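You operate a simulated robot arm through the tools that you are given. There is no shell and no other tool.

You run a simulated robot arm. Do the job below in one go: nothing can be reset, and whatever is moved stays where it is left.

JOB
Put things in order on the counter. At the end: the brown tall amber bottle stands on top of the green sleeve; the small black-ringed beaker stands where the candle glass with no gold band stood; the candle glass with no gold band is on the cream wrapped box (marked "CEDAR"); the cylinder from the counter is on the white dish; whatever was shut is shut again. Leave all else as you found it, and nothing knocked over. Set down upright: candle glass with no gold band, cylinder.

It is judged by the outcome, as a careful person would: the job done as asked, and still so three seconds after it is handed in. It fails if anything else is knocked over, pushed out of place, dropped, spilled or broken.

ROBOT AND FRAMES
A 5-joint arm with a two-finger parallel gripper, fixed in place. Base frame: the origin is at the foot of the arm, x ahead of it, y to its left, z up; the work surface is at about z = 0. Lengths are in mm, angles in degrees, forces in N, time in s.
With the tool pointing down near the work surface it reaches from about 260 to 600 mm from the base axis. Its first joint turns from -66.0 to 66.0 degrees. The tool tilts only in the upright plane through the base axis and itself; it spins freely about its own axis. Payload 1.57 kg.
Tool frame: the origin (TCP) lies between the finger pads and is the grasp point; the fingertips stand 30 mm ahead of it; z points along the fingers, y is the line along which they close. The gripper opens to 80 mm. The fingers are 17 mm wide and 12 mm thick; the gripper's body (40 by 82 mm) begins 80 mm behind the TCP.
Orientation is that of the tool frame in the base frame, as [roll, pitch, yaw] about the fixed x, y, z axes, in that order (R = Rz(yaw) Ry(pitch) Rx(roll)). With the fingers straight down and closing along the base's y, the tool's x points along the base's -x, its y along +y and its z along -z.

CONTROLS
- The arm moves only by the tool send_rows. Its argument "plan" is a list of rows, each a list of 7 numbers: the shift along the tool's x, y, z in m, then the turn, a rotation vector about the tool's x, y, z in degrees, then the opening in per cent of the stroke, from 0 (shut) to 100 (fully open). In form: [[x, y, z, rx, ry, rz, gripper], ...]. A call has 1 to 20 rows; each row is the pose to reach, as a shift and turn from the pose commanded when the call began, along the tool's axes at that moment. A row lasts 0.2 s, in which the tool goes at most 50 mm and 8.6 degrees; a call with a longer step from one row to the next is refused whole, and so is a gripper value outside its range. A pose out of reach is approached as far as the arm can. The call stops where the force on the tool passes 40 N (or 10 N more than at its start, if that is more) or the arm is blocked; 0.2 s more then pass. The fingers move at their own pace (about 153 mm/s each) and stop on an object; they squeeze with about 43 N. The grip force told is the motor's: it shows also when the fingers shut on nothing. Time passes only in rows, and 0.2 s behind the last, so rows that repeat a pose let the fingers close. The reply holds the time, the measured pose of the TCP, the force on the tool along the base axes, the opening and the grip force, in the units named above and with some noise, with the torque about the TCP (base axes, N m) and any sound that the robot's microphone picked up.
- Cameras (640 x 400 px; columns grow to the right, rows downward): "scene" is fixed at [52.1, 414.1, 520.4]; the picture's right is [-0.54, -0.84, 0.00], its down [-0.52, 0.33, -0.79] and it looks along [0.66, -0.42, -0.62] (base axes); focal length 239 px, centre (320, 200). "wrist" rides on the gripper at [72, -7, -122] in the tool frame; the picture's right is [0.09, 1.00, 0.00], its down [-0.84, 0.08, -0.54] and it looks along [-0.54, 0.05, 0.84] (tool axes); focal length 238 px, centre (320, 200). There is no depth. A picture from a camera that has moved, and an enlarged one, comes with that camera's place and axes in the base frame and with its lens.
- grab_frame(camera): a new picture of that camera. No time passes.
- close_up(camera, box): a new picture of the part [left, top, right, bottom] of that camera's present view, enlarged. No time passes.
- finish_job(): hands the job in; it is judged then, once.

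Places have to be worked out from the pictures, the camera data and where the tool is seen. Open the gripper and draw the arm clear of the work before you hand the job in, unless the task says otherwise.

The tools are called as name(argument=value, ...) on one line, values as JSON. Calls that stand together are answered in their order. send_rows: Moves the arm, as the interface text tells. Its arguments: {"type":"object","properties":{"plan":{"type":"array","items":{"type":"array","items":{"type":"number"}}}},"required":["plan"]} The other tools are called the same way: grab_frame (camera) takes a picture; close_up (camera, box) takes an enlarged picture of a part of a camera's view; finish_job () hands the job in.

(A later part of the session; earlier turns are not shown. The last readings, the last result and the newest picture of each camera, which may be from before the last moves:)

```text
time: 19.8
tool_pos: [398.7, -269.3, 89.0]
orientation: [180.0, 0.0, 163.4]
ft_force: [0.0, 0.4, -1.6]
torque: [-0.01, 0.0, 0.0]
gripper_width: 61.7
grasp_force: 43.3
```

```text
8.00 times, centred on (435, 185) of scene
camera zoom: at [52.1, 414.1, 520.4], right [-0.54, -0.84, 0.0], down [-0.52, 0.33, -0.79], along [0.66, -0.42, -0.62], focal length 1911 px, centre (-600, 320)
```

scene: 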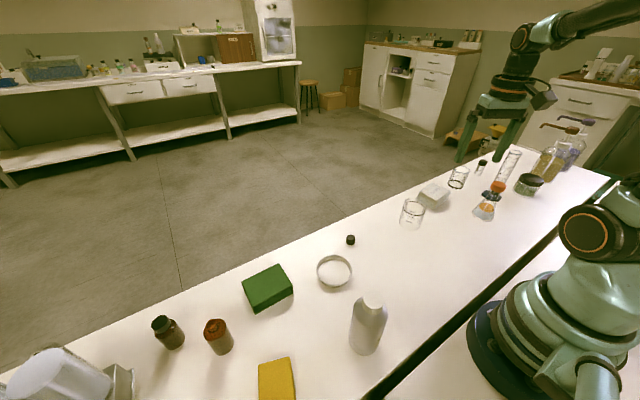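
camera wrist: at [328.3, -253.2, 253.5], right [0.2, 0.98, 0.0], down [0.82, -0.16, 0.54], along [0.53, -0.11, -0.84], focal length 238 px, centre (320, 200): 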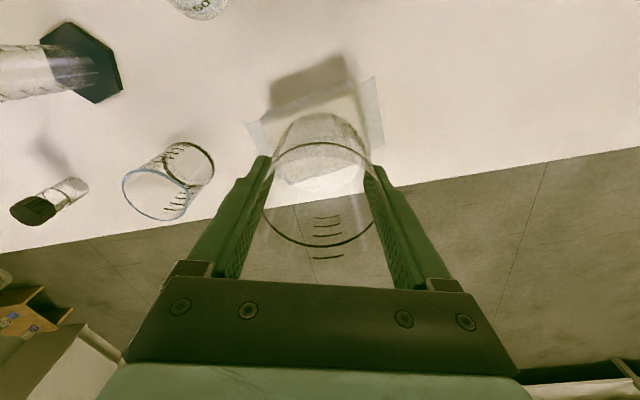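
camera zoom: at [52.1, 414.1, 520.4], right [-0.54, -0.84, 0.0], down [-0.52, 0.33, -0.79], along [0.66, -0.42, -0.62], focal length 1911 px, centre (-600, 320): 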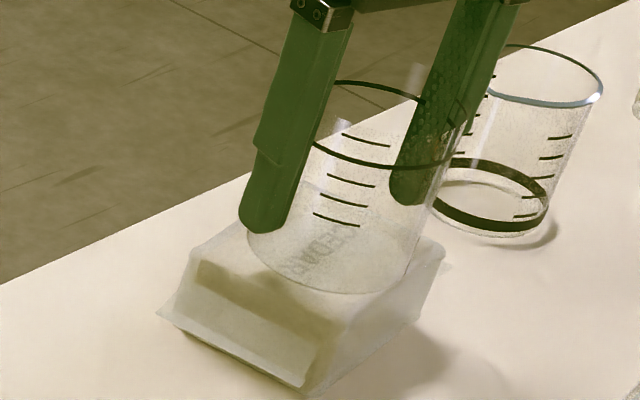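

The glass bottom is now nearly at the box top. I go on in 1 mm steps, watching the vertical force.

send_rows(plan=[[0, 0, 0.001, 0, 0, 0, 70], [0, 0, 0.0015, 0, 0, 0, 70], [0, 0, 0.0015, 0, 0, 0, 70]])

```text
time: 20.6
tool_pos: [399.9, -269.6, 89.1]
orientation: [179.9, 0.0, 163.4]
ft_force: [-4.7, 2.7, 15.7]
torque: [0.09, 0.39, -0.03]
gripper_width: 61.5
grasp_force: 43.0
```

Contact: the vertical force jumped to +15.7 N. I back off 1 mm to relieve it and then open the gripper.

send_rows(plan=[[0, 0, -0.001, 0, 0, 0, 70], [0, 0, -0.001, 0, 0, 0, 70]])

```text
time: 21.2
tool_pos: [399.6, -269.7, 89.1]
orientation: [-180.0, 0.1, 163.4]
ft_force: [2.3, -1.4, 7.7]
torque: [0.05, 0.03, 0.01]
gripper_width: 61.4
grasp_force: 42.9
```

Light contact remains (7.7 N). Opening the fingers fully now.

send_rows(plan=[[0, 0, -0.0005, 0, 0, 0, 85], [0, 0, -0.0005, 0, 0, 0, 100], [0, 0, -0.0005, 0, 0, 0, 100]])

close_up(camera="scene", box=[400, 150, 470, 210])

grab_frame(camera="wrist")

```text
time: 22.0
tool_pos: [399.1, -268.9, 89.6]
orientation: [180.0, 0.1, 163.5]
ft_force: [0.0, -0.5, 0.4]
torque: [0.01, 0.01, -0.02]
gripper_width: 80.0
grasp_force: 0.0
```

```text
6.67 times, centred on (435, 180) of scene
camera zoom: at [52.1, 414.1, 520.4], right [-0.54, -0.84, 0.0], down [-0.52, 0.33, -0.79], along [0.66, -0.42, -0.62], focal length 1592 px, centre (-447, 333)
```

zoom: 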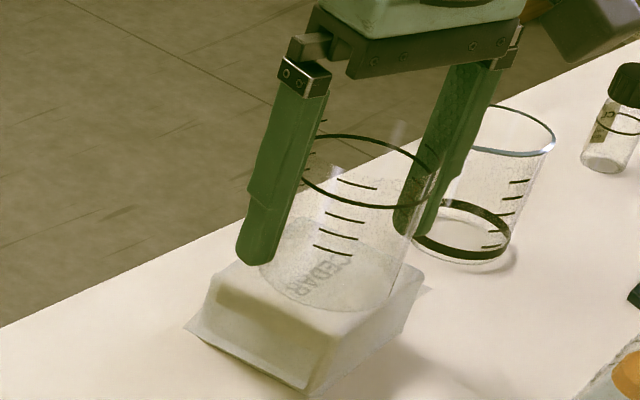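

```text
taken
camera wrist: at [328.9, -255.2, 209.3], right [0.2, 0.98, 0.0], down [0.82, -0.17, 0.54], along [0.53, -0.11, -0.84], focal length 238 px, centre (320, 200)
```

wrist: 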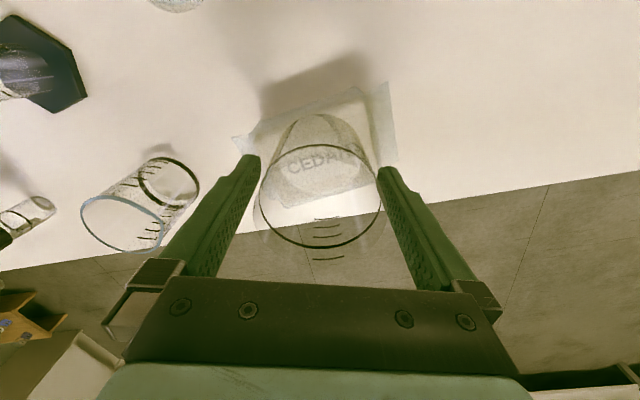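

The glass stands free on CEDAR. I lift straight up clear of it.

send_rows(plan=[[0, 0, -0.01, 0, 0, 0, 100], [0, 0, -0.03, 0, 0, 0, 100], [0, 0, -0.06, 0, 0, 0, 100], [0, 0, -0.09, 0, 0, 0, 100], [0, 0, -0.12, 0, 0, 0, 100]])

grab_frame(camera="wrist")

close_up(camera="scene", box=[390, 140, 530, 240])

```text
time: 23.2
tool_pos: [397.7, -270.7, 211.3]
orientation: [-179.9, 0.0, 163.4]
ft_force: [0.1, -0.8, -0.5]
torque: [-0.02, 0.02, 0.0]
gripper_width: 80.2
grasp_force: 0.1
```

```text
taken
camera wrist: at [328.6, -256.4, 331.7], right [0.2, 0.98, 0.0], down [0.82, -0.17, 0.54], along [0.53, -0.11, -0.84], focal length 238 px, centre (320, 200)
```

wrist: 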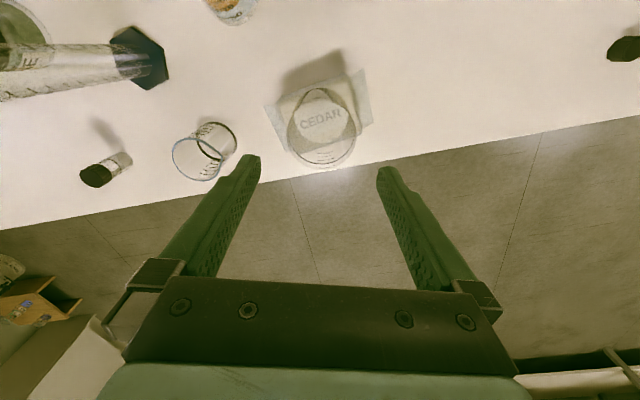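

```text
4.00 times, centred on (460, 190) of scene
camera zoom: at [52.1, 414.1, 520.4], right [-0.54, -0.84, 0.0], down [-0.52, 0.33, -0.79], along [0.66, -0.42, -0.62], focal length 956 px, centre (-240, 240)
```

zoom: 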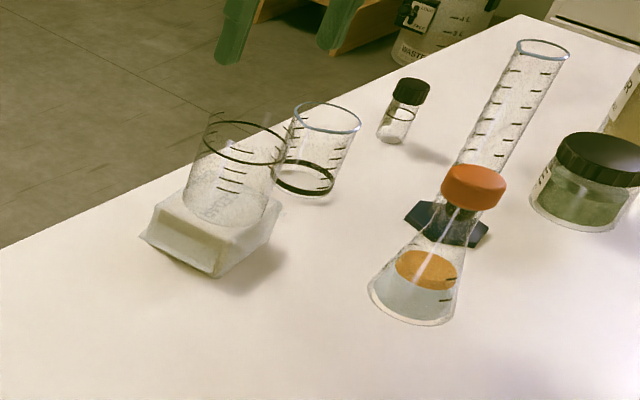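

A is standing well on CEDAR. Beaker B's base is near (406, −421), about 585 mm out; I move above it and turn the tool radially.

send_rows(plan=[[-0.0097, -0.0284, 0.0, 0, 0, 5.9, 100], [-0.0194, -0.0568, 0.0, 0, 0, 11.8, 100], [-0.0292, -0.0852, 0.0, 0, 0, 17.6, 100], [-0.0389, -0.1136, 0.005, 0, 0, 23.5, 100], [-0.0486, -0.142, 0.01, 0, 0, 29.4, 100], [-0.0486, -0.142, 0.03, 0, 0, 29.4, 100]])

grab_frame(camera="wrist")

close_up(camera="wrist", box=[240, 80, 400, 200])

```text
time: 24.6
tool_pos: [405.8, -420.6, 180.5]
orientation: [-180.0, -0.1, 133.9]
ft_force: [0.5, -0.4, 0.6]
torque: [-0.01, 0.0, -0.03]
gripper_width: 79.8
grasp_force: 0.0
```

```text
taken
camera wrist: at [351.9, -373.9, 299.6], right [0.65, 0.76, 0.0], down [0.64, -0.55, 0.54], along [0.41, -0.35, -0.84], focal length 238 px, centre (320, 200)
```

wrist: 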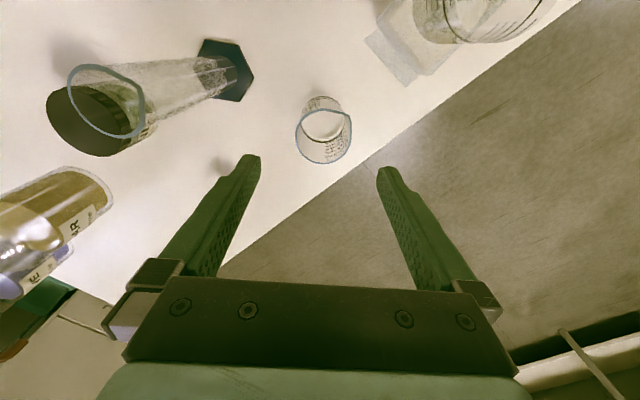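

```text
3.33 times, centred on (320, 140) of wrist
camera zoom: at [351.9, -373.9, 299.6], right [0.65, 0.76, 0.0], down [0.64, -0.55, 0.54], along [0.41, -0.35, -0.84], focal length 794 px, centre (320, 400)
```

zoom: 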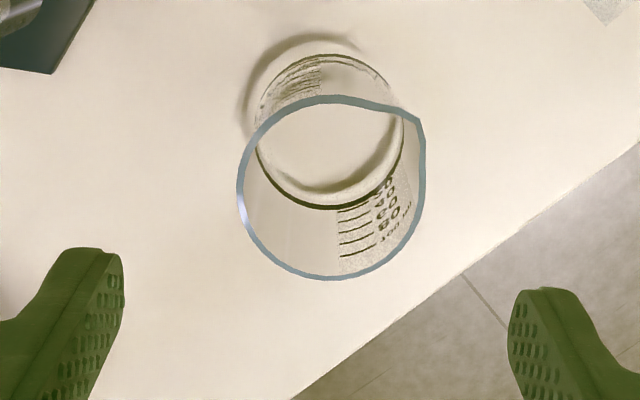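

Beaker B is about 54 mm wide and 68 mm tall, offset ~5 mm forward and ~3.5 mm sideways from the tool axis. I correct and descend to just above its rim to verify.

send_rows(plan=[[-0.0051, 0.0035, 0.02, 0, 0, 0, 100], [-0.0051, 0.0035, 0.045, 0, 0, 0, 100], [-0.0051, 0.0035, 0.07, 0, 0, 0, 100]])

close_up(camera="wrist", box=[230, 70, 410, 210])

```text
time: 25.4
tool_pos: [411.3, -420.4, 107.6]
orientation: [-180.0, 0.1, 134.1]
ft_force: [0.1, -1.0, -0.5]
torque: [0.01, 0.01, 0.01]
gripper_width: 80.1
grasp_force: 0.1
```

```text
2.86 times, centred on (320, 140) of wrist
camera zoom: at [357.1, -373.7, 228.6], right [0.65, 0.76, 0.0], down [0.64, -0.55, 0.54], along [0.41, -0.35, -0.84], focal length 681 px, centre (320, 371)
```

zoom: 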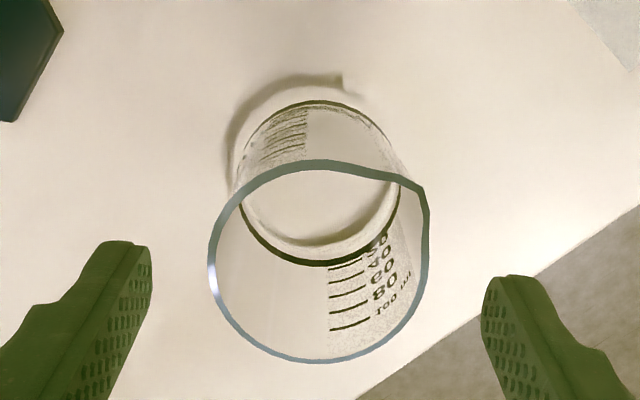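

B is centred well between the fingers. I descend the remaining ~66 mm around it and check before closing.

send_rows(plan=[[-0.0015, 0, 0.02, 0, 0, 0, 100], [-0.0015, 0, 0.045, 0, 0, 0, 100], [-0.0015, 0, 0.066, 0, 0, 0, 100], [-0.0015, 0, 0.066, 0, 0, 0, 100]])

grab_frame(camera="wrist")

close_up(camera="scene", box=[410, 120, 530, 220])

```text
time: 26.4
tool_pos: [412.3, -421.8, 42.4]
orientation: [180.0, 0.1, 134.0]
ft_force: [-0.6, 0.5, 1.0]
torque: [0.02, -0.02, 0.03]
gripper_width: 80.2
grasp_force: 0.0
```

```text
taken
camera wrist: at [358.0, -374.4, 162.5], right [0.65, 0.76, 0.0], down [0.64, -0.55, 0.54], along [0.41, -0.35, -0.84], focal length 238 px, centre (320, 200)
```

wrist: 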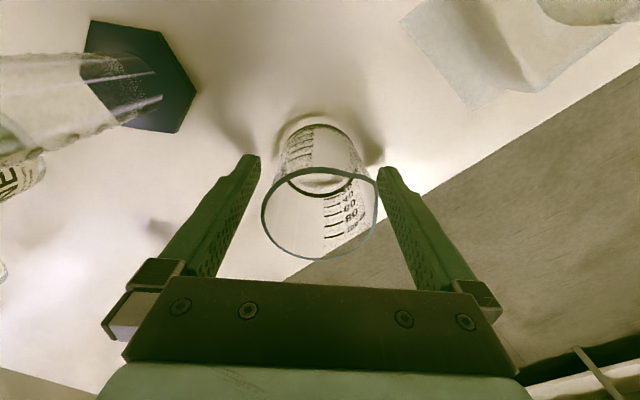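

```text
4.00 times, centred on (470, 170) of scene
camera zoom: at [52.1, 414.1, 520.4], right [-0.54, -0.84, 0.0], down [-0.52, 0.33, -0.79], along [0.66, -0.42, -0.62], focal length 956 px, centre (-280, 320)
```

zoom: 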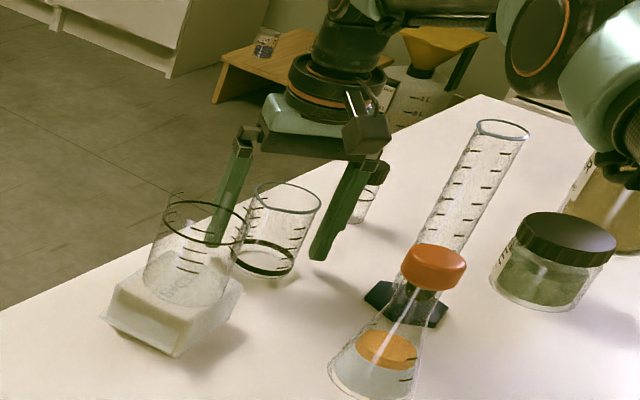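

B sits between the fingers. I close on it and check the grip.

send_rows(plan=[[0, 0, 0, 0, 0, 0, 55], [0, 0, 0, 0, 0, 0, 55], [0, 0, 0, 0, 0, 0, 55]])

```text
time: 27.2
tool_pos: [412.3, -421.6, 42.4]
orientation: [180.0, 0.1, 133.9]
ft_force: [-0.9, -0.1, -0.3]
torque: [-0.03, 0.0, 0.0]
gripper_width: 51.9
grasp_force: 43.1
```

Grip holds at 51.9 mm. I lift B straight up first.

send_rows(plan=[[0, 0, -0.01, 0, 0, 0, 55], [0, 0, -0.035, 0, 0, 0, 55], [0, 0, -0.065, 0, 0, 0, 55], [0, 0, -0.1, 0, 0, 0, 55], [0, 0, -0.135, 0, 0, 0, 55]])

grab_frame(camera="wrist")

grab_frame(camera="scene")

```text
time: 28.4
tool_pos: [412.2, -421.5, 176.8]
orientation: [-179.9, 0.0, 134.0]
ft_force: [-0.4, -0.2, -0.3]
torque: [-0.03, -0.02, 0.02]
gripper_width: 51.9
grasp_force: 42.5
```

```text
taken
camera wrist: at [358.4, -374.9, 297.7], right [0.65, 0.76, 0.0], down [0.64, -0.55, 0.54], along [0.41, -0.35, -0.84], focal length 238 px, centre (320, 200)
```

wrist: 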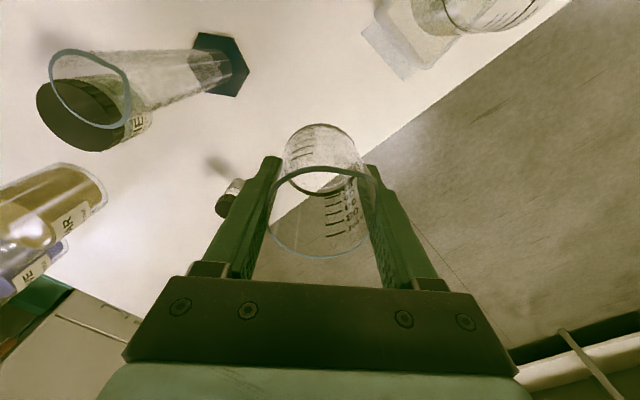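

```text
taken
```

scene: 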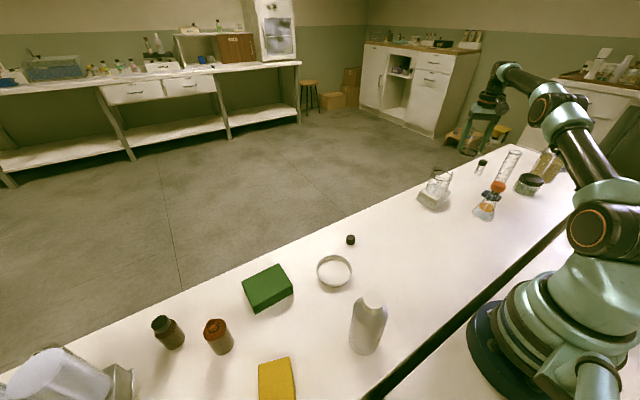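

B is securely held. I carry it, rising and slightly inward, to above A's former spot at about (362, −111).

send_rows(plan=[[0.025, 0.005, -0.015, 0, 0, -3, 55], [0.05, 0.015, -0.03, 0, 0, -6, 55], [0.078, 0.03, -0.045, 0, 0, -9, 55], [0.106, 0.048, -0.05, 0, 0, -12, 55], [0.133, 0.068, -0.05, 0, 0, -15, 55], [0.16, 0.09, -0.05, 0, 0, -18, 55], [0.186, 0.112, -0.05, 0, 0, -21, 55], [0.212, 0.135, -0.04, 0, 0, -24, 55], [0.236, 0.158, -0.02, 0, 0, -27, 55], [0.2582, 0.1799, 0.0, 0, 0, -29.4, 55], [0.2582, 0.1799, 0.04, 0, 0, -29.4, 55], [0.2582, 0.1799, 0.08, 0, 0, -29.4, 55], [0.2582, 0.1799, 0.11, 0, 0, -29.4, 55], [0.2582, 0.1799, 0.12, 0, 0, -29.4, 55], [0.2582, 0.1799, 0.12, 0, 0, -29.4, 55]])

grab_frame(camera="wrist")

close_up(camera="scene", box=[370, 160, 480, 250])

```text
time: 31.6
tool_pos: [363.6, -109.3, 56.5]
orientation: [-179.9, 0.0, 163.4]
ft_force: [0.0, -0.3, -0.4]
torque: [0.01, -0.02, 0.0]
gripper_width: 52.0
grasp_force: 42.7
```

```text
taken
camera wrist: at [291.7, -96.5, 178.1], right [0.2, 0.98, 0.0], down [0.82, -0.16, 0.54], along [0.53, -0.11, -0.84], focal length 238 px, centre (320, 200)
```

wrist: 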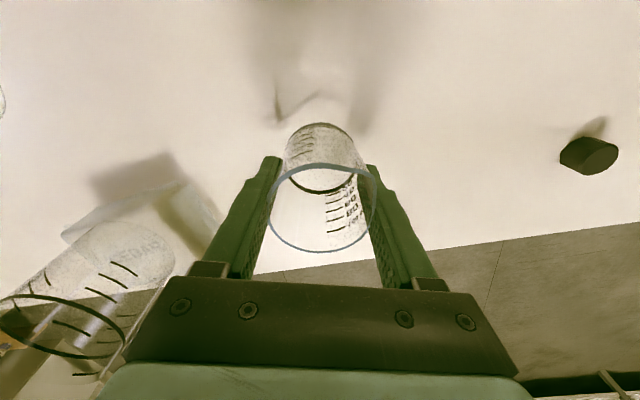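

```text
4.44 times, centred on (425, 205) of scene
camera zoom: at [52.1, 414.1, 520.4], right [-0.54, -0.84, 0.0], down [-0.52, 0.33, -0.79], along [0.66, -0.42, -0.62], focal length 1062 px, centre (-147, 178)
```

zoom: 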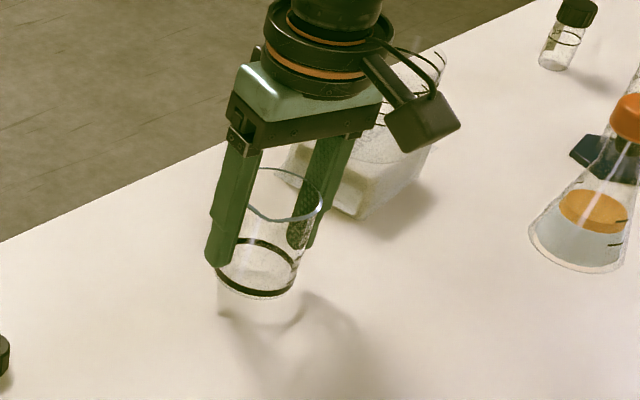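

B's base is ~14 mm above the counter at the right spot. I lower 11 mm, then continue in small steps to feel contact.

send_rows(plan=[[0, 0, 0.006, 0, 0, 0, 55], [0, 0, 0.011, 0, 0, 0, 55], [0, 0, 0.012, 0, 0, 0, 55], [0, 0, 0.012, 0, 0, 0, 55]])

```text
time: 32.6
tool_pos: [362.5, -111.4, 45.3]
orientation: [-180.0, 0.0, 163.4]
ft_force: [-1.7, 1.8, 14.0]
torque: [0.2, 0.12, -0.01]
gripper_width: 51.9
grasp_force: 43.3
```

Contact is felt (14 N). I ease up 0.7 mm and open the fingers.

send_rows(plan=[[0, 0, -0.0007, 0, 0, 0, 55], [0, 0, -0.0007, 0, 0, 0, 75], [0, 0, -0.0007, 0, 0, 0, 100], [0, 0, -0.0007, 0, 0, 0, 100]])

close_up(camera="scene", box=[370, 160, 480, 250])

grab_frame(camera="wrist")

```text
time: 33.6
tool_pos: [362.3, -111.3, 47.7]
orientation: [-180.0, 0.0, 163.3]
ft_force: [0.6, 0.1, -0.1]
torque: [0.0, 0.02, 0.0]
gripper_width: 80.0
grasp_force: 0.1
```

```text
4.44 times, centred on (425, 205) of scene
camera zoom: at [52.1, 414.1, 520.4], right [-0.54, -0.84, 0.0], down [-0.52, 0.33, -0.79], along [0.66, -0.42, -0.62], focal length 1062 px, centre (-147, 178)
```

zoom: 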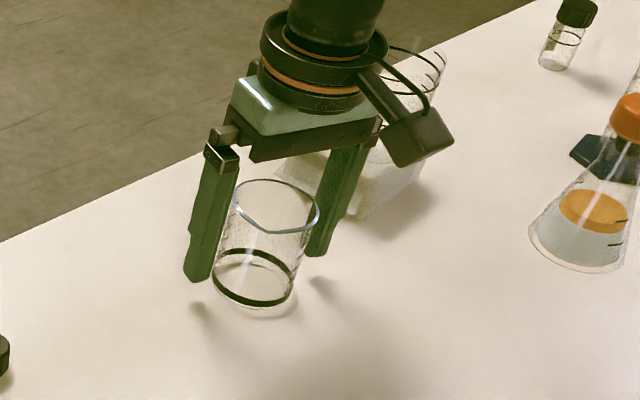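

```text
taken
camera wrist: at [291.9, -97.1, 167.6], right [0.2, 0.98, 0.0], down [0.82, -0.16, 0.54], along [0.53, -0.11, -0.84], focal length 238 px, centre (320, 200)
```

wrist: 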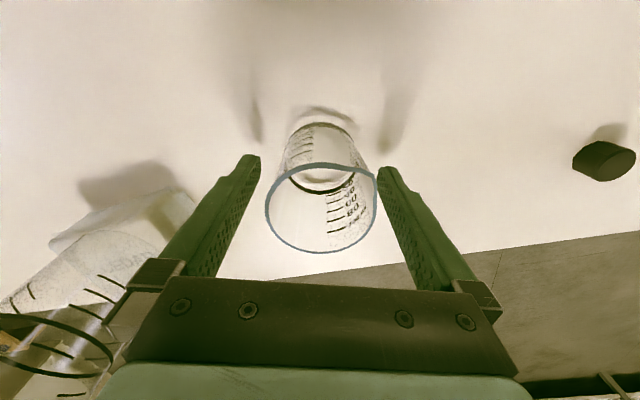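

B stands upright on A's former spot and the fingers are clear. I lift away.

send_rows(plan=[[0, 0, -0.01, 0, 0, 0, 100], [0, 0, -0.04, 0, 0, 0, 100], [0, 0, -0.08, 0, 0, 0, 100], [0, 0, -0.12, 0, 0, 0, 100], [0, 0, -0.16, 0, 0, 0, 100], [0, 0, -0.2, 0, 0, 0, 100]])

grab_frame(camera="scene")

close_up(camera="scene", box=[460, 130, 580, 230])

```text
time: 35.0
tool_pos: [361.7, -111.5, 248.4]
orientation: [-179.9, -0.1, 163.4]
ft_force: [0.2, -0.5, 0.0]
torque: [0.04, 0.03, -0.02]
gripper_width: 80.0
grasp_force: 0.0
```

```text
taken
```

scene: 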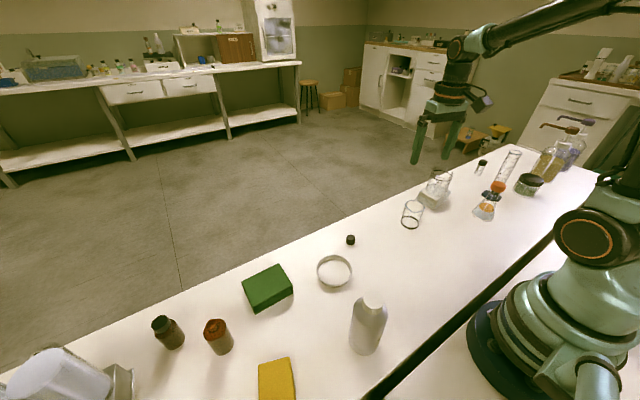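

```text
4.00 times, centred on (520, 180) of scene
camera zoom: at [52.1, 414.1, 520.4], right [-0.54, -0.84, 0.0], down [-0.52, 0.33, -0.79], along [0.66, -0.42, -0.62], focal length 956 px, centre (-480, 280)
```

zoom: 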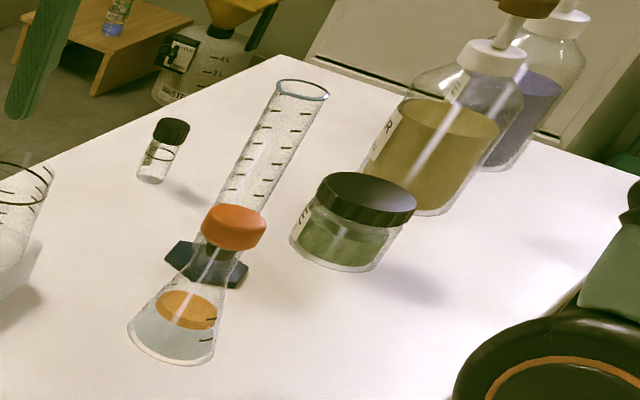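

Both are done. The graduated cylinder's hex foot is near (297, −463) and it is ~170 mm tall. I go above it at z≈245 to look down on it.

send_rows(plan=[[-0.0032, -0.0296, 0, 0, 0, 3.4, 100], [-0.0064, -0.0592, 0, 0, 0, 6.8, 100], [-0.0096, -0.0888, 0, 0, 0, 10.2, 100], [-0.0128, -0.1184, 0, 0, 0, 13.6, 100], [-0.016, -0.148, 0, 0, 0, 17, 100], [-0.0192, -0.1777, 0, 0, 0, 20.3, 100], [-0.0224, -0.2073, 0, 0, 0, 23.7, 100], [-0.0256, -0.2369, 0, 0, 0, 27.1, 100], [-0.0288, -0.2665, 0, 0, 0, 30.5, 100], [-0.032, -0.2961, 0, 0, 0, 33.9, 100], [-0.0352, -0.3257, 0, 0, 0, 37.3, 100], [-0.0384, -0.3553, 0, 0, 0, 40.7, 100]])

grab_frame(camera="wrist")

close_up(camera="wrist", box=[230, 60, 410, 200])

close_up(camera="scene", box=[440, 100, 580, 220])

```text
time: 37.6
tool_pos: [297.8, -464.5, 247.6]
orientation: [-179.9, 0.0, 122.5]
ft_force: [-0.1, 0.5, -0.2]
torque: [0.01, -0.02, -0.01]
gripper_width: 80.0
grasp_force: 0.1
```

```text
taken
camera wrist: at [253.7, -407.3, 368.1], right [0.79, 0.61, 0.0], down [0.52, -0.66, 0.54], along [0.33, -0.43, -0.84], focal length 238 px, centre (320, 200)
```

wrist: 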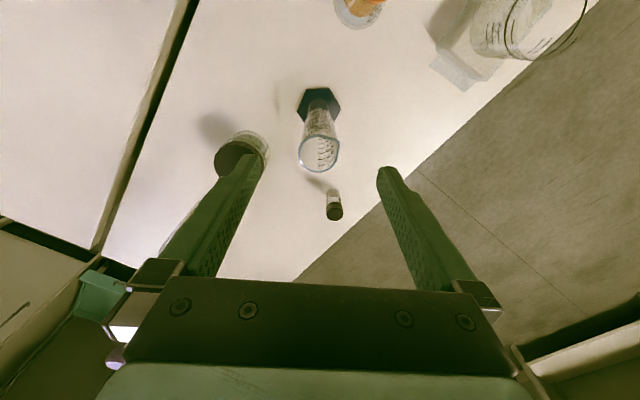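

```text
2.86 times, centred on (320, 130) of wrist
camera zoom: at [253.7, -407.3, 368.1], right [0.79, 0.61, 0.0], down [0.52, -0.66, 0.54], along [0.33, -0.43, -0.84], focal length 681 px, centre (320, 400)
```

zoom: 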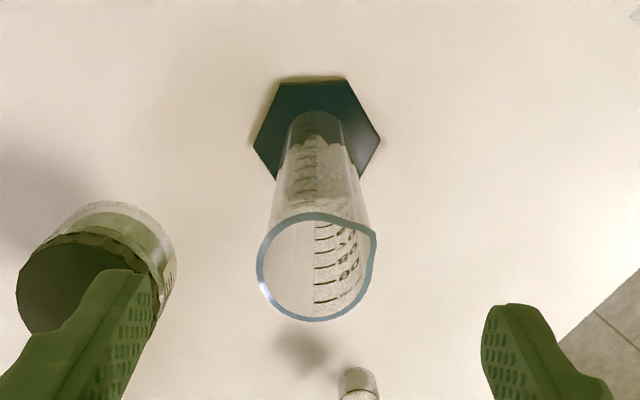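

```text
3.33 times, centred on (510, 160) of scene
camera zoom: at [52.1, 414.1, 520.4], right [-0.54, -0.84, 0.0], down [-0.52, 0.33, -0.79], along [0.66, -0.42, -0.62], focal length 796 px, centre (-313, 333)
```

zoom: 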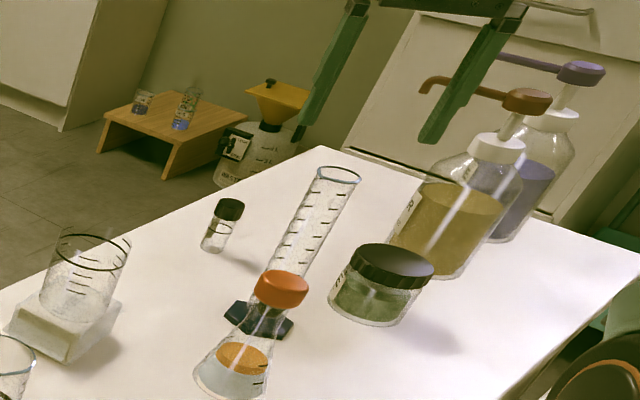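

The cylinder tube is ~33 mm wide and ~185 mm tall, nearly centred under the tool (3 mm forward, 2 mm left). I correct and descend to TCP z≈126 so the body stays above its rim.

send_rows(plan=[[-0.0032, -0.002, 0.005, 0, 0, 0, 100], [-0.0032, -0.002, 0.03, 0, 0, 0, 100], [-0.0032, -0.002, 0.055, 0, 0, 0, 100], [-0.0032, -0.002, 0.08, 0, 0, 0, 100], [-0.0032, -0.002, 0.105, 0, 0, 0, 100], [-0.0032, -0.002, 0.122, 0, 0, 0, 100], [-0.0032, -0.002, 0.122, 0, 0, 0, 100]])

grab_frame(camera="wrist")

close_up(camera="scene", box=[440, 100, 580, 220])

```text
time: 39.2
tool_pos: [298.7, -465.8, 124.4]
orientation: [179.9, -0.1, 122.8]
ft_force: [-0.1, 0.1, 0.0]
torque: [0.01, 0.02, 0.01]
gripper_width: 80.0
grasp_force: 0.1
```

```text
taken
camera wrist: at [254.8, -408.7, 245.7], right [0.79, 0.62, 0.0], down [0.52, -0.66, 0.54], along [0.33, -0.43, -0.84], focal length 238 px, centre (320, 200)
```

wrist: 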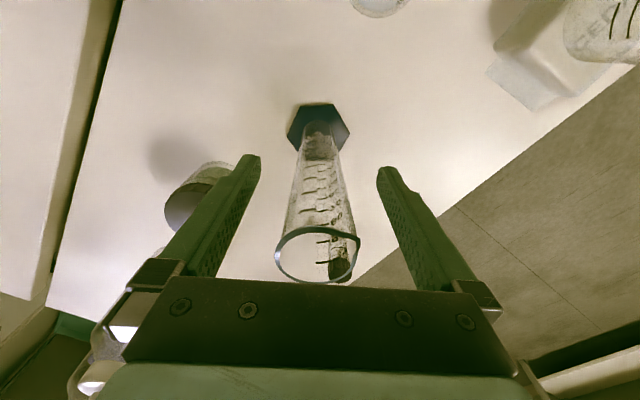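

```text
3.33 times, centred on (510, 160) of scene
camera zoom: at [52.1, 414.1, 520.4], right [-0.54, -0.84, 0.0], down [-0.52, 0.33, -0.79], along [0.66, -0.42, -0.62], focal length 796 px, centre (-313, 333)
```

zoom: 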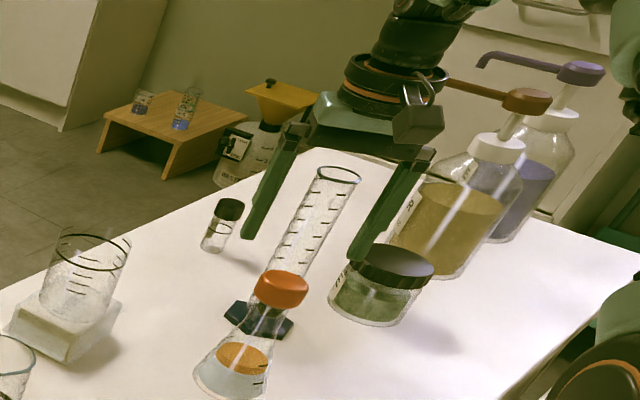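

The tube is between the fingers, within 2 mm of the tool axis. I close on it.

send_rows(plan=[[0, 0, 0, 0, 0, 0, 70], [0, 0, 0, 0, 0, 0, 50], [0, 0, 0, 0, 0, 0, 30], [0, 0, 0, 0, 0, 0, 30], [0, 0, 0, 0, 0, 0, 30]])

grab_frame(camera="wrist")

```text
time: 40.4
tool_pos: [299.3, -464.8, 126.1]
orientation: [-180.0, 0.0, 122.7]
ft_force: [0.4, -0.4, 0.6]
torque: [0.01, -0.01, -0.01]
gripper_width: 32.1
grasp_force: 40.7
```

```text
taken
camera wrist: at [254.8, -408.8, 246.0], right [0.79, 0.62, 0.0], down [0.52, -0.66, 0.54], along [0.33, -0.43, -0.84], focal length 238 px, centre (320, 200)
```

wrist: 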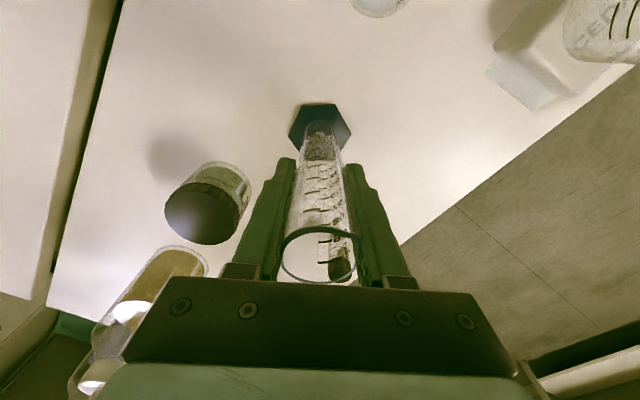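

The cylinder is held (32 mm). I lift it straight up high enough to clear the flask and glass.

send_rows(plan=[[0, 0, -0.008, 0, 0, 0, 30], [0, 0, -0.03, 0, 0, 0, 30], [0, 0, -0.06, 0, 0, 0, 30], [0, 0, -0.09, 0, 0, 0, 30], [0, 0, -0.12, 0, 0, 0, 30], [0, 0, -0.145, 0, 0, 0, 30], [0, 0, -0.155, 0, 0, 0, 30]])

close_up(camera="scene", box=[420, 60, 620, 220])

grab_frame(camera="wrist")

```text
time: 42.0
tool_pos: [297.9, -465.1, 279.3]
orientation: [-179.9, -0.1, 122.8]
ft_force: [-0.9, -0.9, -0.4]
torque: [-0.03, 0.01, -0.01]
gripper_width: 32.1
grasp_force: 41.0
```

```text
2.50 times, centred on (520, 140) of scene
camera zoom: at [52.1, 414.1, 520.4], right [-0.54, -0.84, 0.0], down [-0.52, 0.33, -0.79], along [0.66, -0.42, -0.62], focal length 597 px, centre (-180, 350)
```

zoom: 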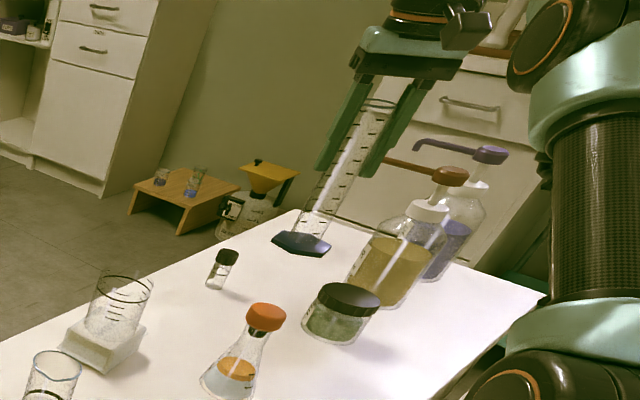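

```text
taken
camera wrist: at [254.7, -408.7, 400.2], right [0.79, 0.62, 0.0], down [0.52, -0.66, 0.54], along [0.33, -0.43, -0.84], focal length 238 px, centre (320, 200)
```

wrist: 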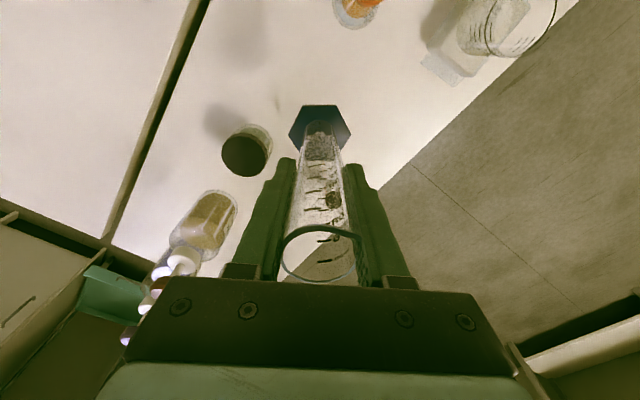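

The cylinder hangs upright with its foot ~150 mm up. I carry it over to the white dish at about (340, 190), keeping this height.

send_rows(plan=[[0.0264, 0.0195, 0, 0, 0, -2.86, 30], [0.0528, 0.039, 0, 0, 0, -5.72, 30], [0.0792, 0.0585, 0, 0, 0, -8.58, 30], [0.1056, 0.078, 0, 0, 0, -11.44, 30], [0.132, 0.0975, 0, 0, 0, -14.3, 30], [0.1583, 0.117, 0, 0, 0, -17.16, 30], [0.1847, 0.1365, 0, 0, 0, -20.02, 30], [0.2111, 0.156, 0, 0, 0, -22.88, 30], [0.2375, 0.1755, 0, 0, 0, -25.74, 30], [0.2639, 0.1951, 0, 0, 0, -28.6, 30], [0.2903, 0.2146, 0, 0, 0, -31.46, 30], [0.3167, 0.2341, 0, 0, 0, -34.32, 30], [0.3431, 0.2536, 0, 0, 0, -37.18, 30], [0.3695, 0.2731, 0, 0, 0, -40.04, 30], [0.3959, 0.2926, 0, 0, 0, -42.9, 30], [0.4222, 0.3121, 0, 0, 0, -45.76, 30], [0.4486, 0.3316, 0, 0, 0, -48.62, 30], [0.475, 0.3511, 0, 0, 0, -51.48, 30], [0.5014, 0.3706, 0, 0, 0, -54.34, 30], [0.5278, 0.3901, 0, 0, 0, -57.2, 30]])

grab_frame(camera="wrist")

grab_frame(camera="scene")

```text
time: 46.2
tool_pos: [341.6, 188.5, 277.5]
orientation: [179.9, 0.1, 179.9]
ft_force: [0.0, 0.8, -1.4]
torque: [0.0, -0.01, 0.01]
gripper_width: 30.6
grasp_force: 40.2
```

```text
taken
camera wrist: at [269.9, 181.9, 398.1], right [-0.09, 1.0, 0.0], down [0.84, 0.08, 0.54], along [0.54, 0.05, -0.84], focal length 238 px, centre (320, 200)
```

wrist: 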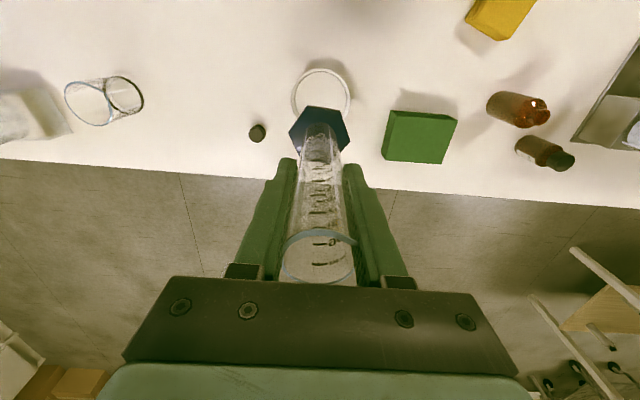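

```text
taken
```

scene: 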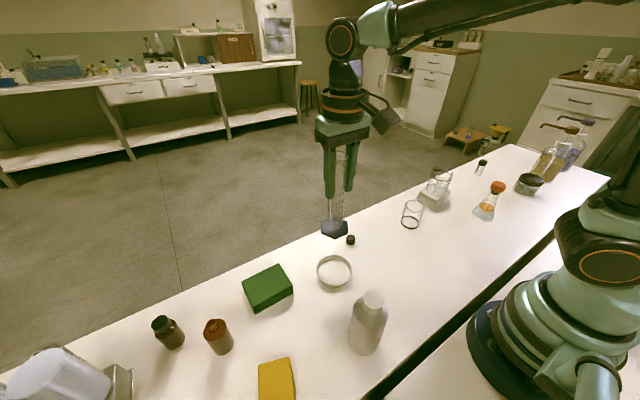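

The cylinder hangs above the dish area. I zoom to measure the dish centre relative to the cylinder foot.

close_up(camera="wrist", box=[260, 50, 380, 170])

close_up(camera="scene", box=[290, 160, 390, 300])

```text
3.33 times, centred on (320, 110) of wrist
camera zoom: at [269.9, 181.9, 398.1], right [-0.09, 1.0, 0.0], down [0.84, 0.08, 0.54], along [0.54, 0.05, -0.84], focal length 794 px, centre (320, 500)
```

zoom: 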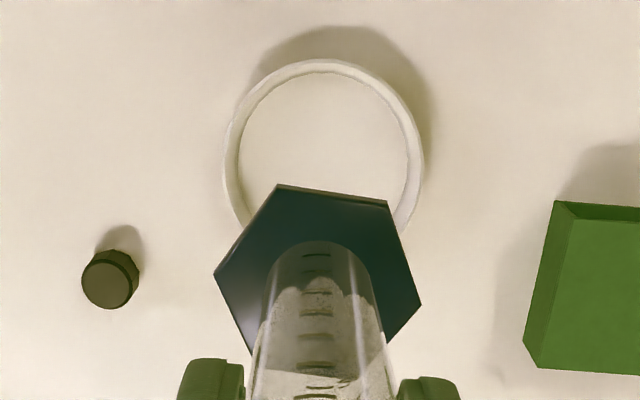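

```text
2.86 times, centred on (340, 230) of scene
camera zoom: at [52.1, 414.1, 520.4], right [-0.54, -0.84, 0.0], down [-0.52, 0.33, -0.79], along [0.66, -0.42, -0.62], focal length 682 px, centre (263, 114)
```

zoom: 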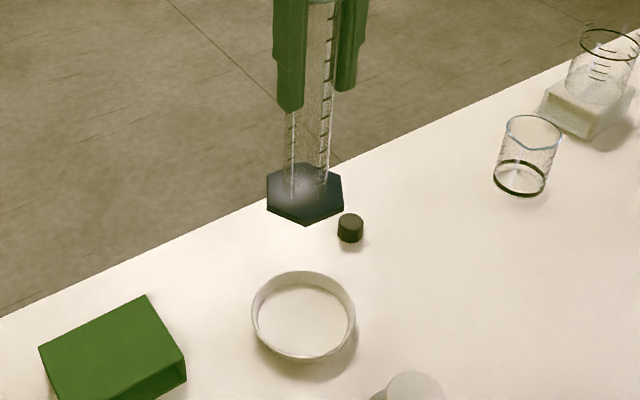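

The dish is ~91 mm wide and about centred under the tool. I check the held cylinder's rim to see whether it is vertical and where its axis lies.

close_up(camera="wrist", box=[230, 90, 410, 300])

close_up(camera="scene", box=[300, 130, 370, 250])

```text
1.90 times, centred on (320, 195) of wrist
camera zoom: at [269.9, 181.9, 398.1], right [-0.09, 1.0, 0.0], down [0.84, 0.08, 0.54], along [0.54, 0.05, -0.84], focal length 454 px, centre (320, 210)
```

zoom: 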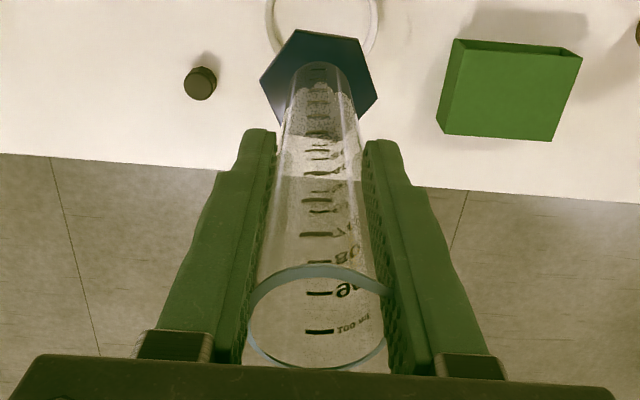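

```text
3.33 times, centred on (335, 190) of scene
camera zoom: at [52.1, 414.1, 520.4], right [-0.54, -0.84, 0.0], down [-0.52, 0.33, -0.79], along [0.66, -0.42, -0.62], focal length 796 px, centre (270, 233)
```

zoom: 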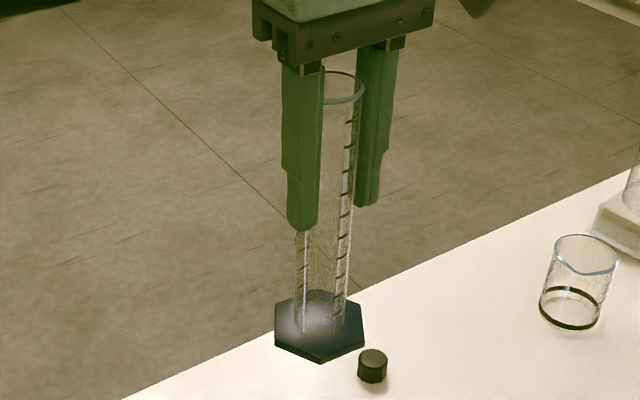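

The cylinder looks vertical; its foot is perhaps 4 mm ahead of the tool axis. I shift back 4 mm and right 2 mm and lower until the foot is ~40 mm above the counter, then re-measure.

send_rows(plan=[[0.0042, 0.0018, 0.015, 0, 0, 0, 30], [0.0042, 0.0018, 0.04, 0, 0, 0, 30], [0.0042, 0.0018, 0.065, 0, 0, 0, 30], [0.0042, 0.0018, 0.09, 0, 0, 0, 30], [0.0042, 0.0018, 0.11, 0, 0, 0, 30], [0.0042, 0.0018, 0.11, 0, 0, 0, 30]])

close_up(camera="wrist", box=[260, 70, 380, 170])

close_up(camera="scene", box=[290, 180, 390, 300])

```text
time: 47.6
tool_pos: [336.5, 190.0, 166.6]
orientation: [-180.0, 0.0, 179.9]
ft_force: [-0.2, 0.6, -0.8]
torque: [0.01, -0.01, 0.02]
gripper_width: 30.5
grasp_force: 39.1
```

```text
4.00 times, centred on (320, 120) of wrist
camera zoom: at [265.4, 182.7, 287.4], right [-0.09, 1.0, 0.0], down [0.84, 0.08, 0.54], along [0.54, 0.05, -0.84], focal length 953 px, centre (320, 520)
```

zoom: 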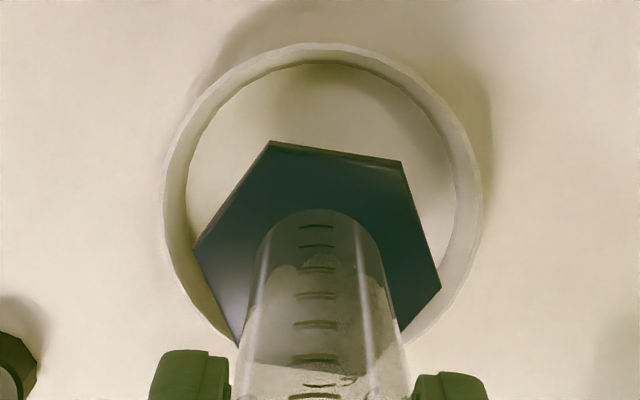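

```text
3.33 times, centred on (340, 240) of scene
camera zoom: at [52.1, 414.1, 520.4], right [-0.54, -0.84, 0.0], down [-0.52, 0.33, -0.79], along [0.66, -0.42, -0.62], focal length 796 px, centre (253, 67)
```

zoom: 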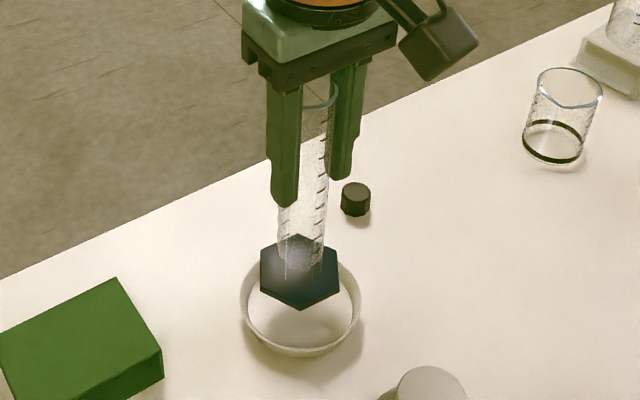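

The foot centre is within ~2 mm of the dish centre, with ~8 mm margin all round. I make the small correction and lower 30 mm.

send_rows(plan=[[0.0014, 0.0017, 0.008, 0, 0, 0, 30], [0.0014, 0.0017, 0.018, 0, 0, 0, 30], [0.0014, 0.0017, 0.026, 0, 0, 0, 30], [0.0014, 0.0017, 0.03, 0, 0, 0, 30], [0.0014, 0.0017, 0.03, 0, 0, 0, 30]])

close_up(camera="wrist", box=[260, 70, 380, 170])

close_up(camera="scene", box=[300, 230, 370, 300])

```text
time: 48.8
tool_pos: [334.9, 191.8, 139.2]
orientation: [-180.0, 0.0, 180.0]
ft_force: [-0.1, 0.1, -0.7]
torque: [-0.02, 0.02, -0.03]
gripper_width: 30.6
grasp_force: 40.3
```

```text
4.00 times, centred on (320, 120) of wrist
camera zoom: at [263.4, 185.0, 259.2], right [-0.09, 1.0, 0.0], down [0.84, 0.08, 0.54], along [0.54, 0.05, -0.84], focal length 953 px, centre (320, 520)
```

zoom: 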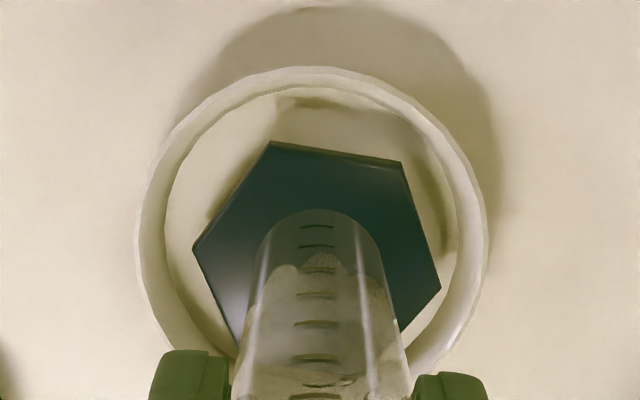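

```text
5.71 times, centred on (335, 265) of scene
camera zoom: at [52.1, 414.1, 520.4], right [-0.54, -0.84, 0.0], down [-0.52, 0.33, -0.79], along [0.66, -0.42, -0.62], focal length 1365 px, centre (234, -171)
```

zoom: 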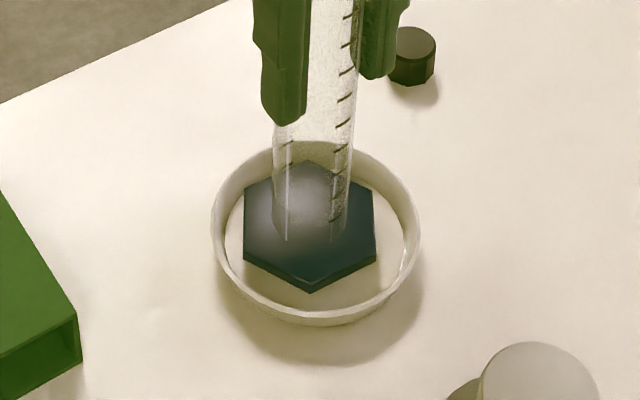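

The foot is within the dish rim with even margins. I nudge ~1 mm and lower 7 mm, then feel for contact.

send_rows(plan=[[-0.0011, -0.0012, 0.003, 0, 0, 0, 30], [-0.0011, -0.0012, 0.006, 0, 0, 0, 30], [-0.0011, -0.0012, 0.007, 0, 0, 0, 30], [-0.0011, -0.0012, 0.007, 0, 0, 0, 30]])

```text
time: 49.8
tool_pos: [336.7, 189.9, 132.3]
orientation: [-179.9, 0.1, 179.9]
ft_force: [-0.3, 0.0, -1.1]
torque: [-0.03, 0.02, -0.06]
gripper_width: 30.4
grasp_force: 39.6
```

No contact yet (−1.1 N, just weight). I continue down in 1 mm steps.

send_rows(plan=[[0, 0, 0.001, 0, 0, 0, 30], [0, 0, 0.002, 0, 0, 0, 30], [0, 0, 0.002, 0, 0, 0, 30]])

```text
time: 50.6
tool_pos: [336.3, 190.8, 129.6]
orientation: [-180.0, -0.1, 179.9]
ft_force: [-4.7, -3.1, 18.0]
torque: [-0.32, 0.39, 0.01]
gripper_width: 30.6
grasp_force: 39.8
```

Contact at 18 N. I ease up 0.7 mm, then open just a little first so the cylinder settles between the fingers.

send_rows(plan=[[0, 0, -0.0007, 0, 0, 0, 30], [0, 0, -0.0007, 0, 0, 0, 45], [0, 0, -0.0007, 0, 0, 0, 45], [0, 0, -0.0007, 0, 0, 0, 45]])

close_up(camera="scene", box=[290, 150, 390, 300])

close_up(camera="wrist", box=[230, 70, 410, 300])

```text
time: 51.6
tool_pos: [335.9, 191.7, 130.8]
orientation: [180.0, -0.1, 179.9]
ft_force: [0.0, -0.4, -1.1]
torque: [0.02, -0.01, -0.02]
gripper_width: 36.0
grasp_force: 0.0
```

```text
2.67 times, centred on (340, 225) of scene
camera zoom: at [52.1, 414.1, 520.4], right [-0.54, -0.84, 0.0], down [-0.52, 0.33, -0.79], along [0.66, -0.42, -0.62], focal length 637 px, centre (267, 133)
```

zoom: 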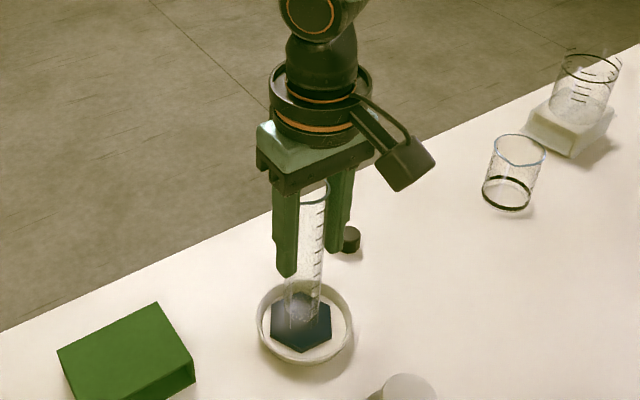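

```text
1.74 times, centred on (320, 185) of wrist
camera zoom: at [264.9, 184.3, 251.3], right [-0.09, 1.0, 0.0], down [0.84, 0.08, 0.54], along [0.54, 0.05, -0.84], focal length 414 px, centre (320, 226)
```

zoom: 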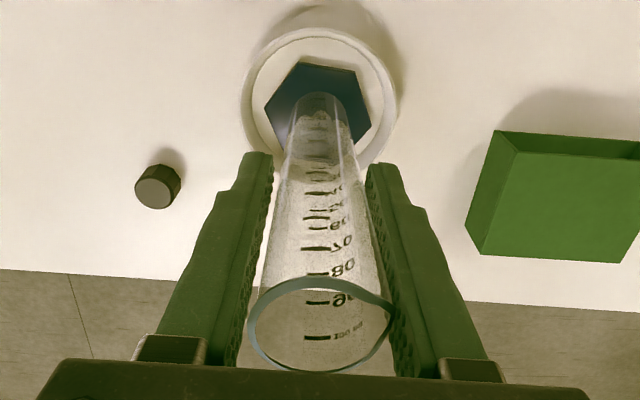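

The cylinder stands on the dish freely. I open fully and lift straight up above it.

send_rows(plan=[[0, 0, 0, 0, 0, 0, 70], [0, 0, 0, 0, 0, 0, 100], [0, 0, 0, 0, 0, 0, 100], [0, 0, -0.03, 0, 0, 0, 100], [0, 0, -0.06, 0, 0, 0, 100], [0, 0, -0.09, 0, 0, 0, 100], [0, 0, -0.12, 0, 0, 0, 100], [0, 0, -0.15, 0, 0, 0, 100]])

grab_frame(camera="wrist")

grab_frame(camera="scene")

close_up(camera="scene", box=[290, 190, 390, 300])

```text
time: 53.4
tool_pos: [336.5, 191.7, 281.9]
orientation: [-180.0, 0.0, -180.0]
ft_force: [1.1, -0.2, 0.3]
torque: [0.01, 0.0, 0.0]
gripper_width: 80.1
grasp_force: 0.1
```

```text
taken
camera wrist: at [264.0, 183.9, 401.8], right [-0.09, 1.0, 0.0], down [0.84, 0.08, 0.54], along [0.54, 0.05, -0.84], focal length 238 px, centre (320, 200)
```

wrist: 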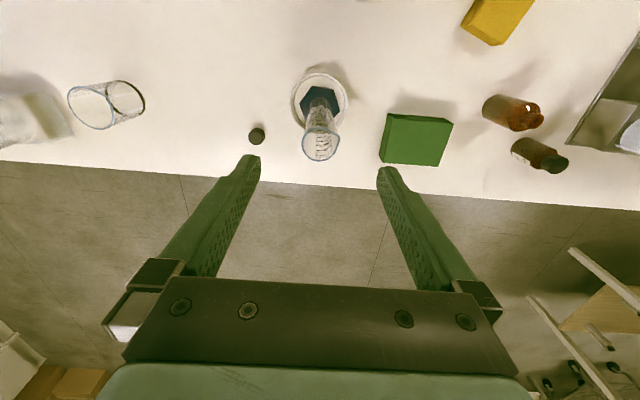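

```text
taken
```

scene: 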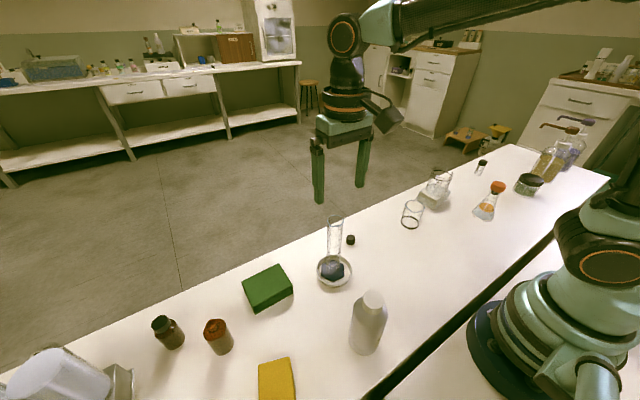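

```text
3.64 times, centred on (340, 245) of scene
camera zoom: at [52.1, 414.1, 520.4], right [-0.54, -0.84, 0.0], down [-0.52, 0.33, -0.79], along [0.66, -0.42, -0.62], focal length 869 px, centre (247, 36)
```

zoom: 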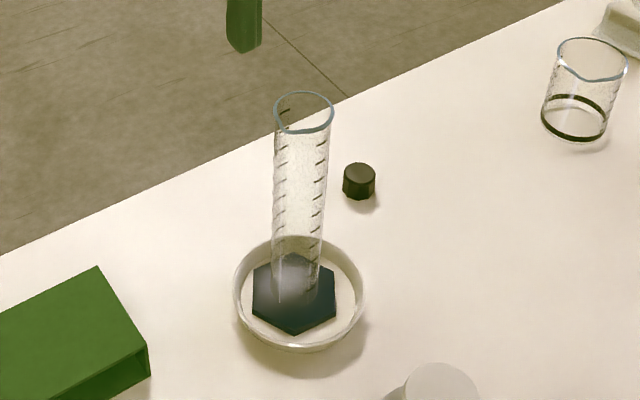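

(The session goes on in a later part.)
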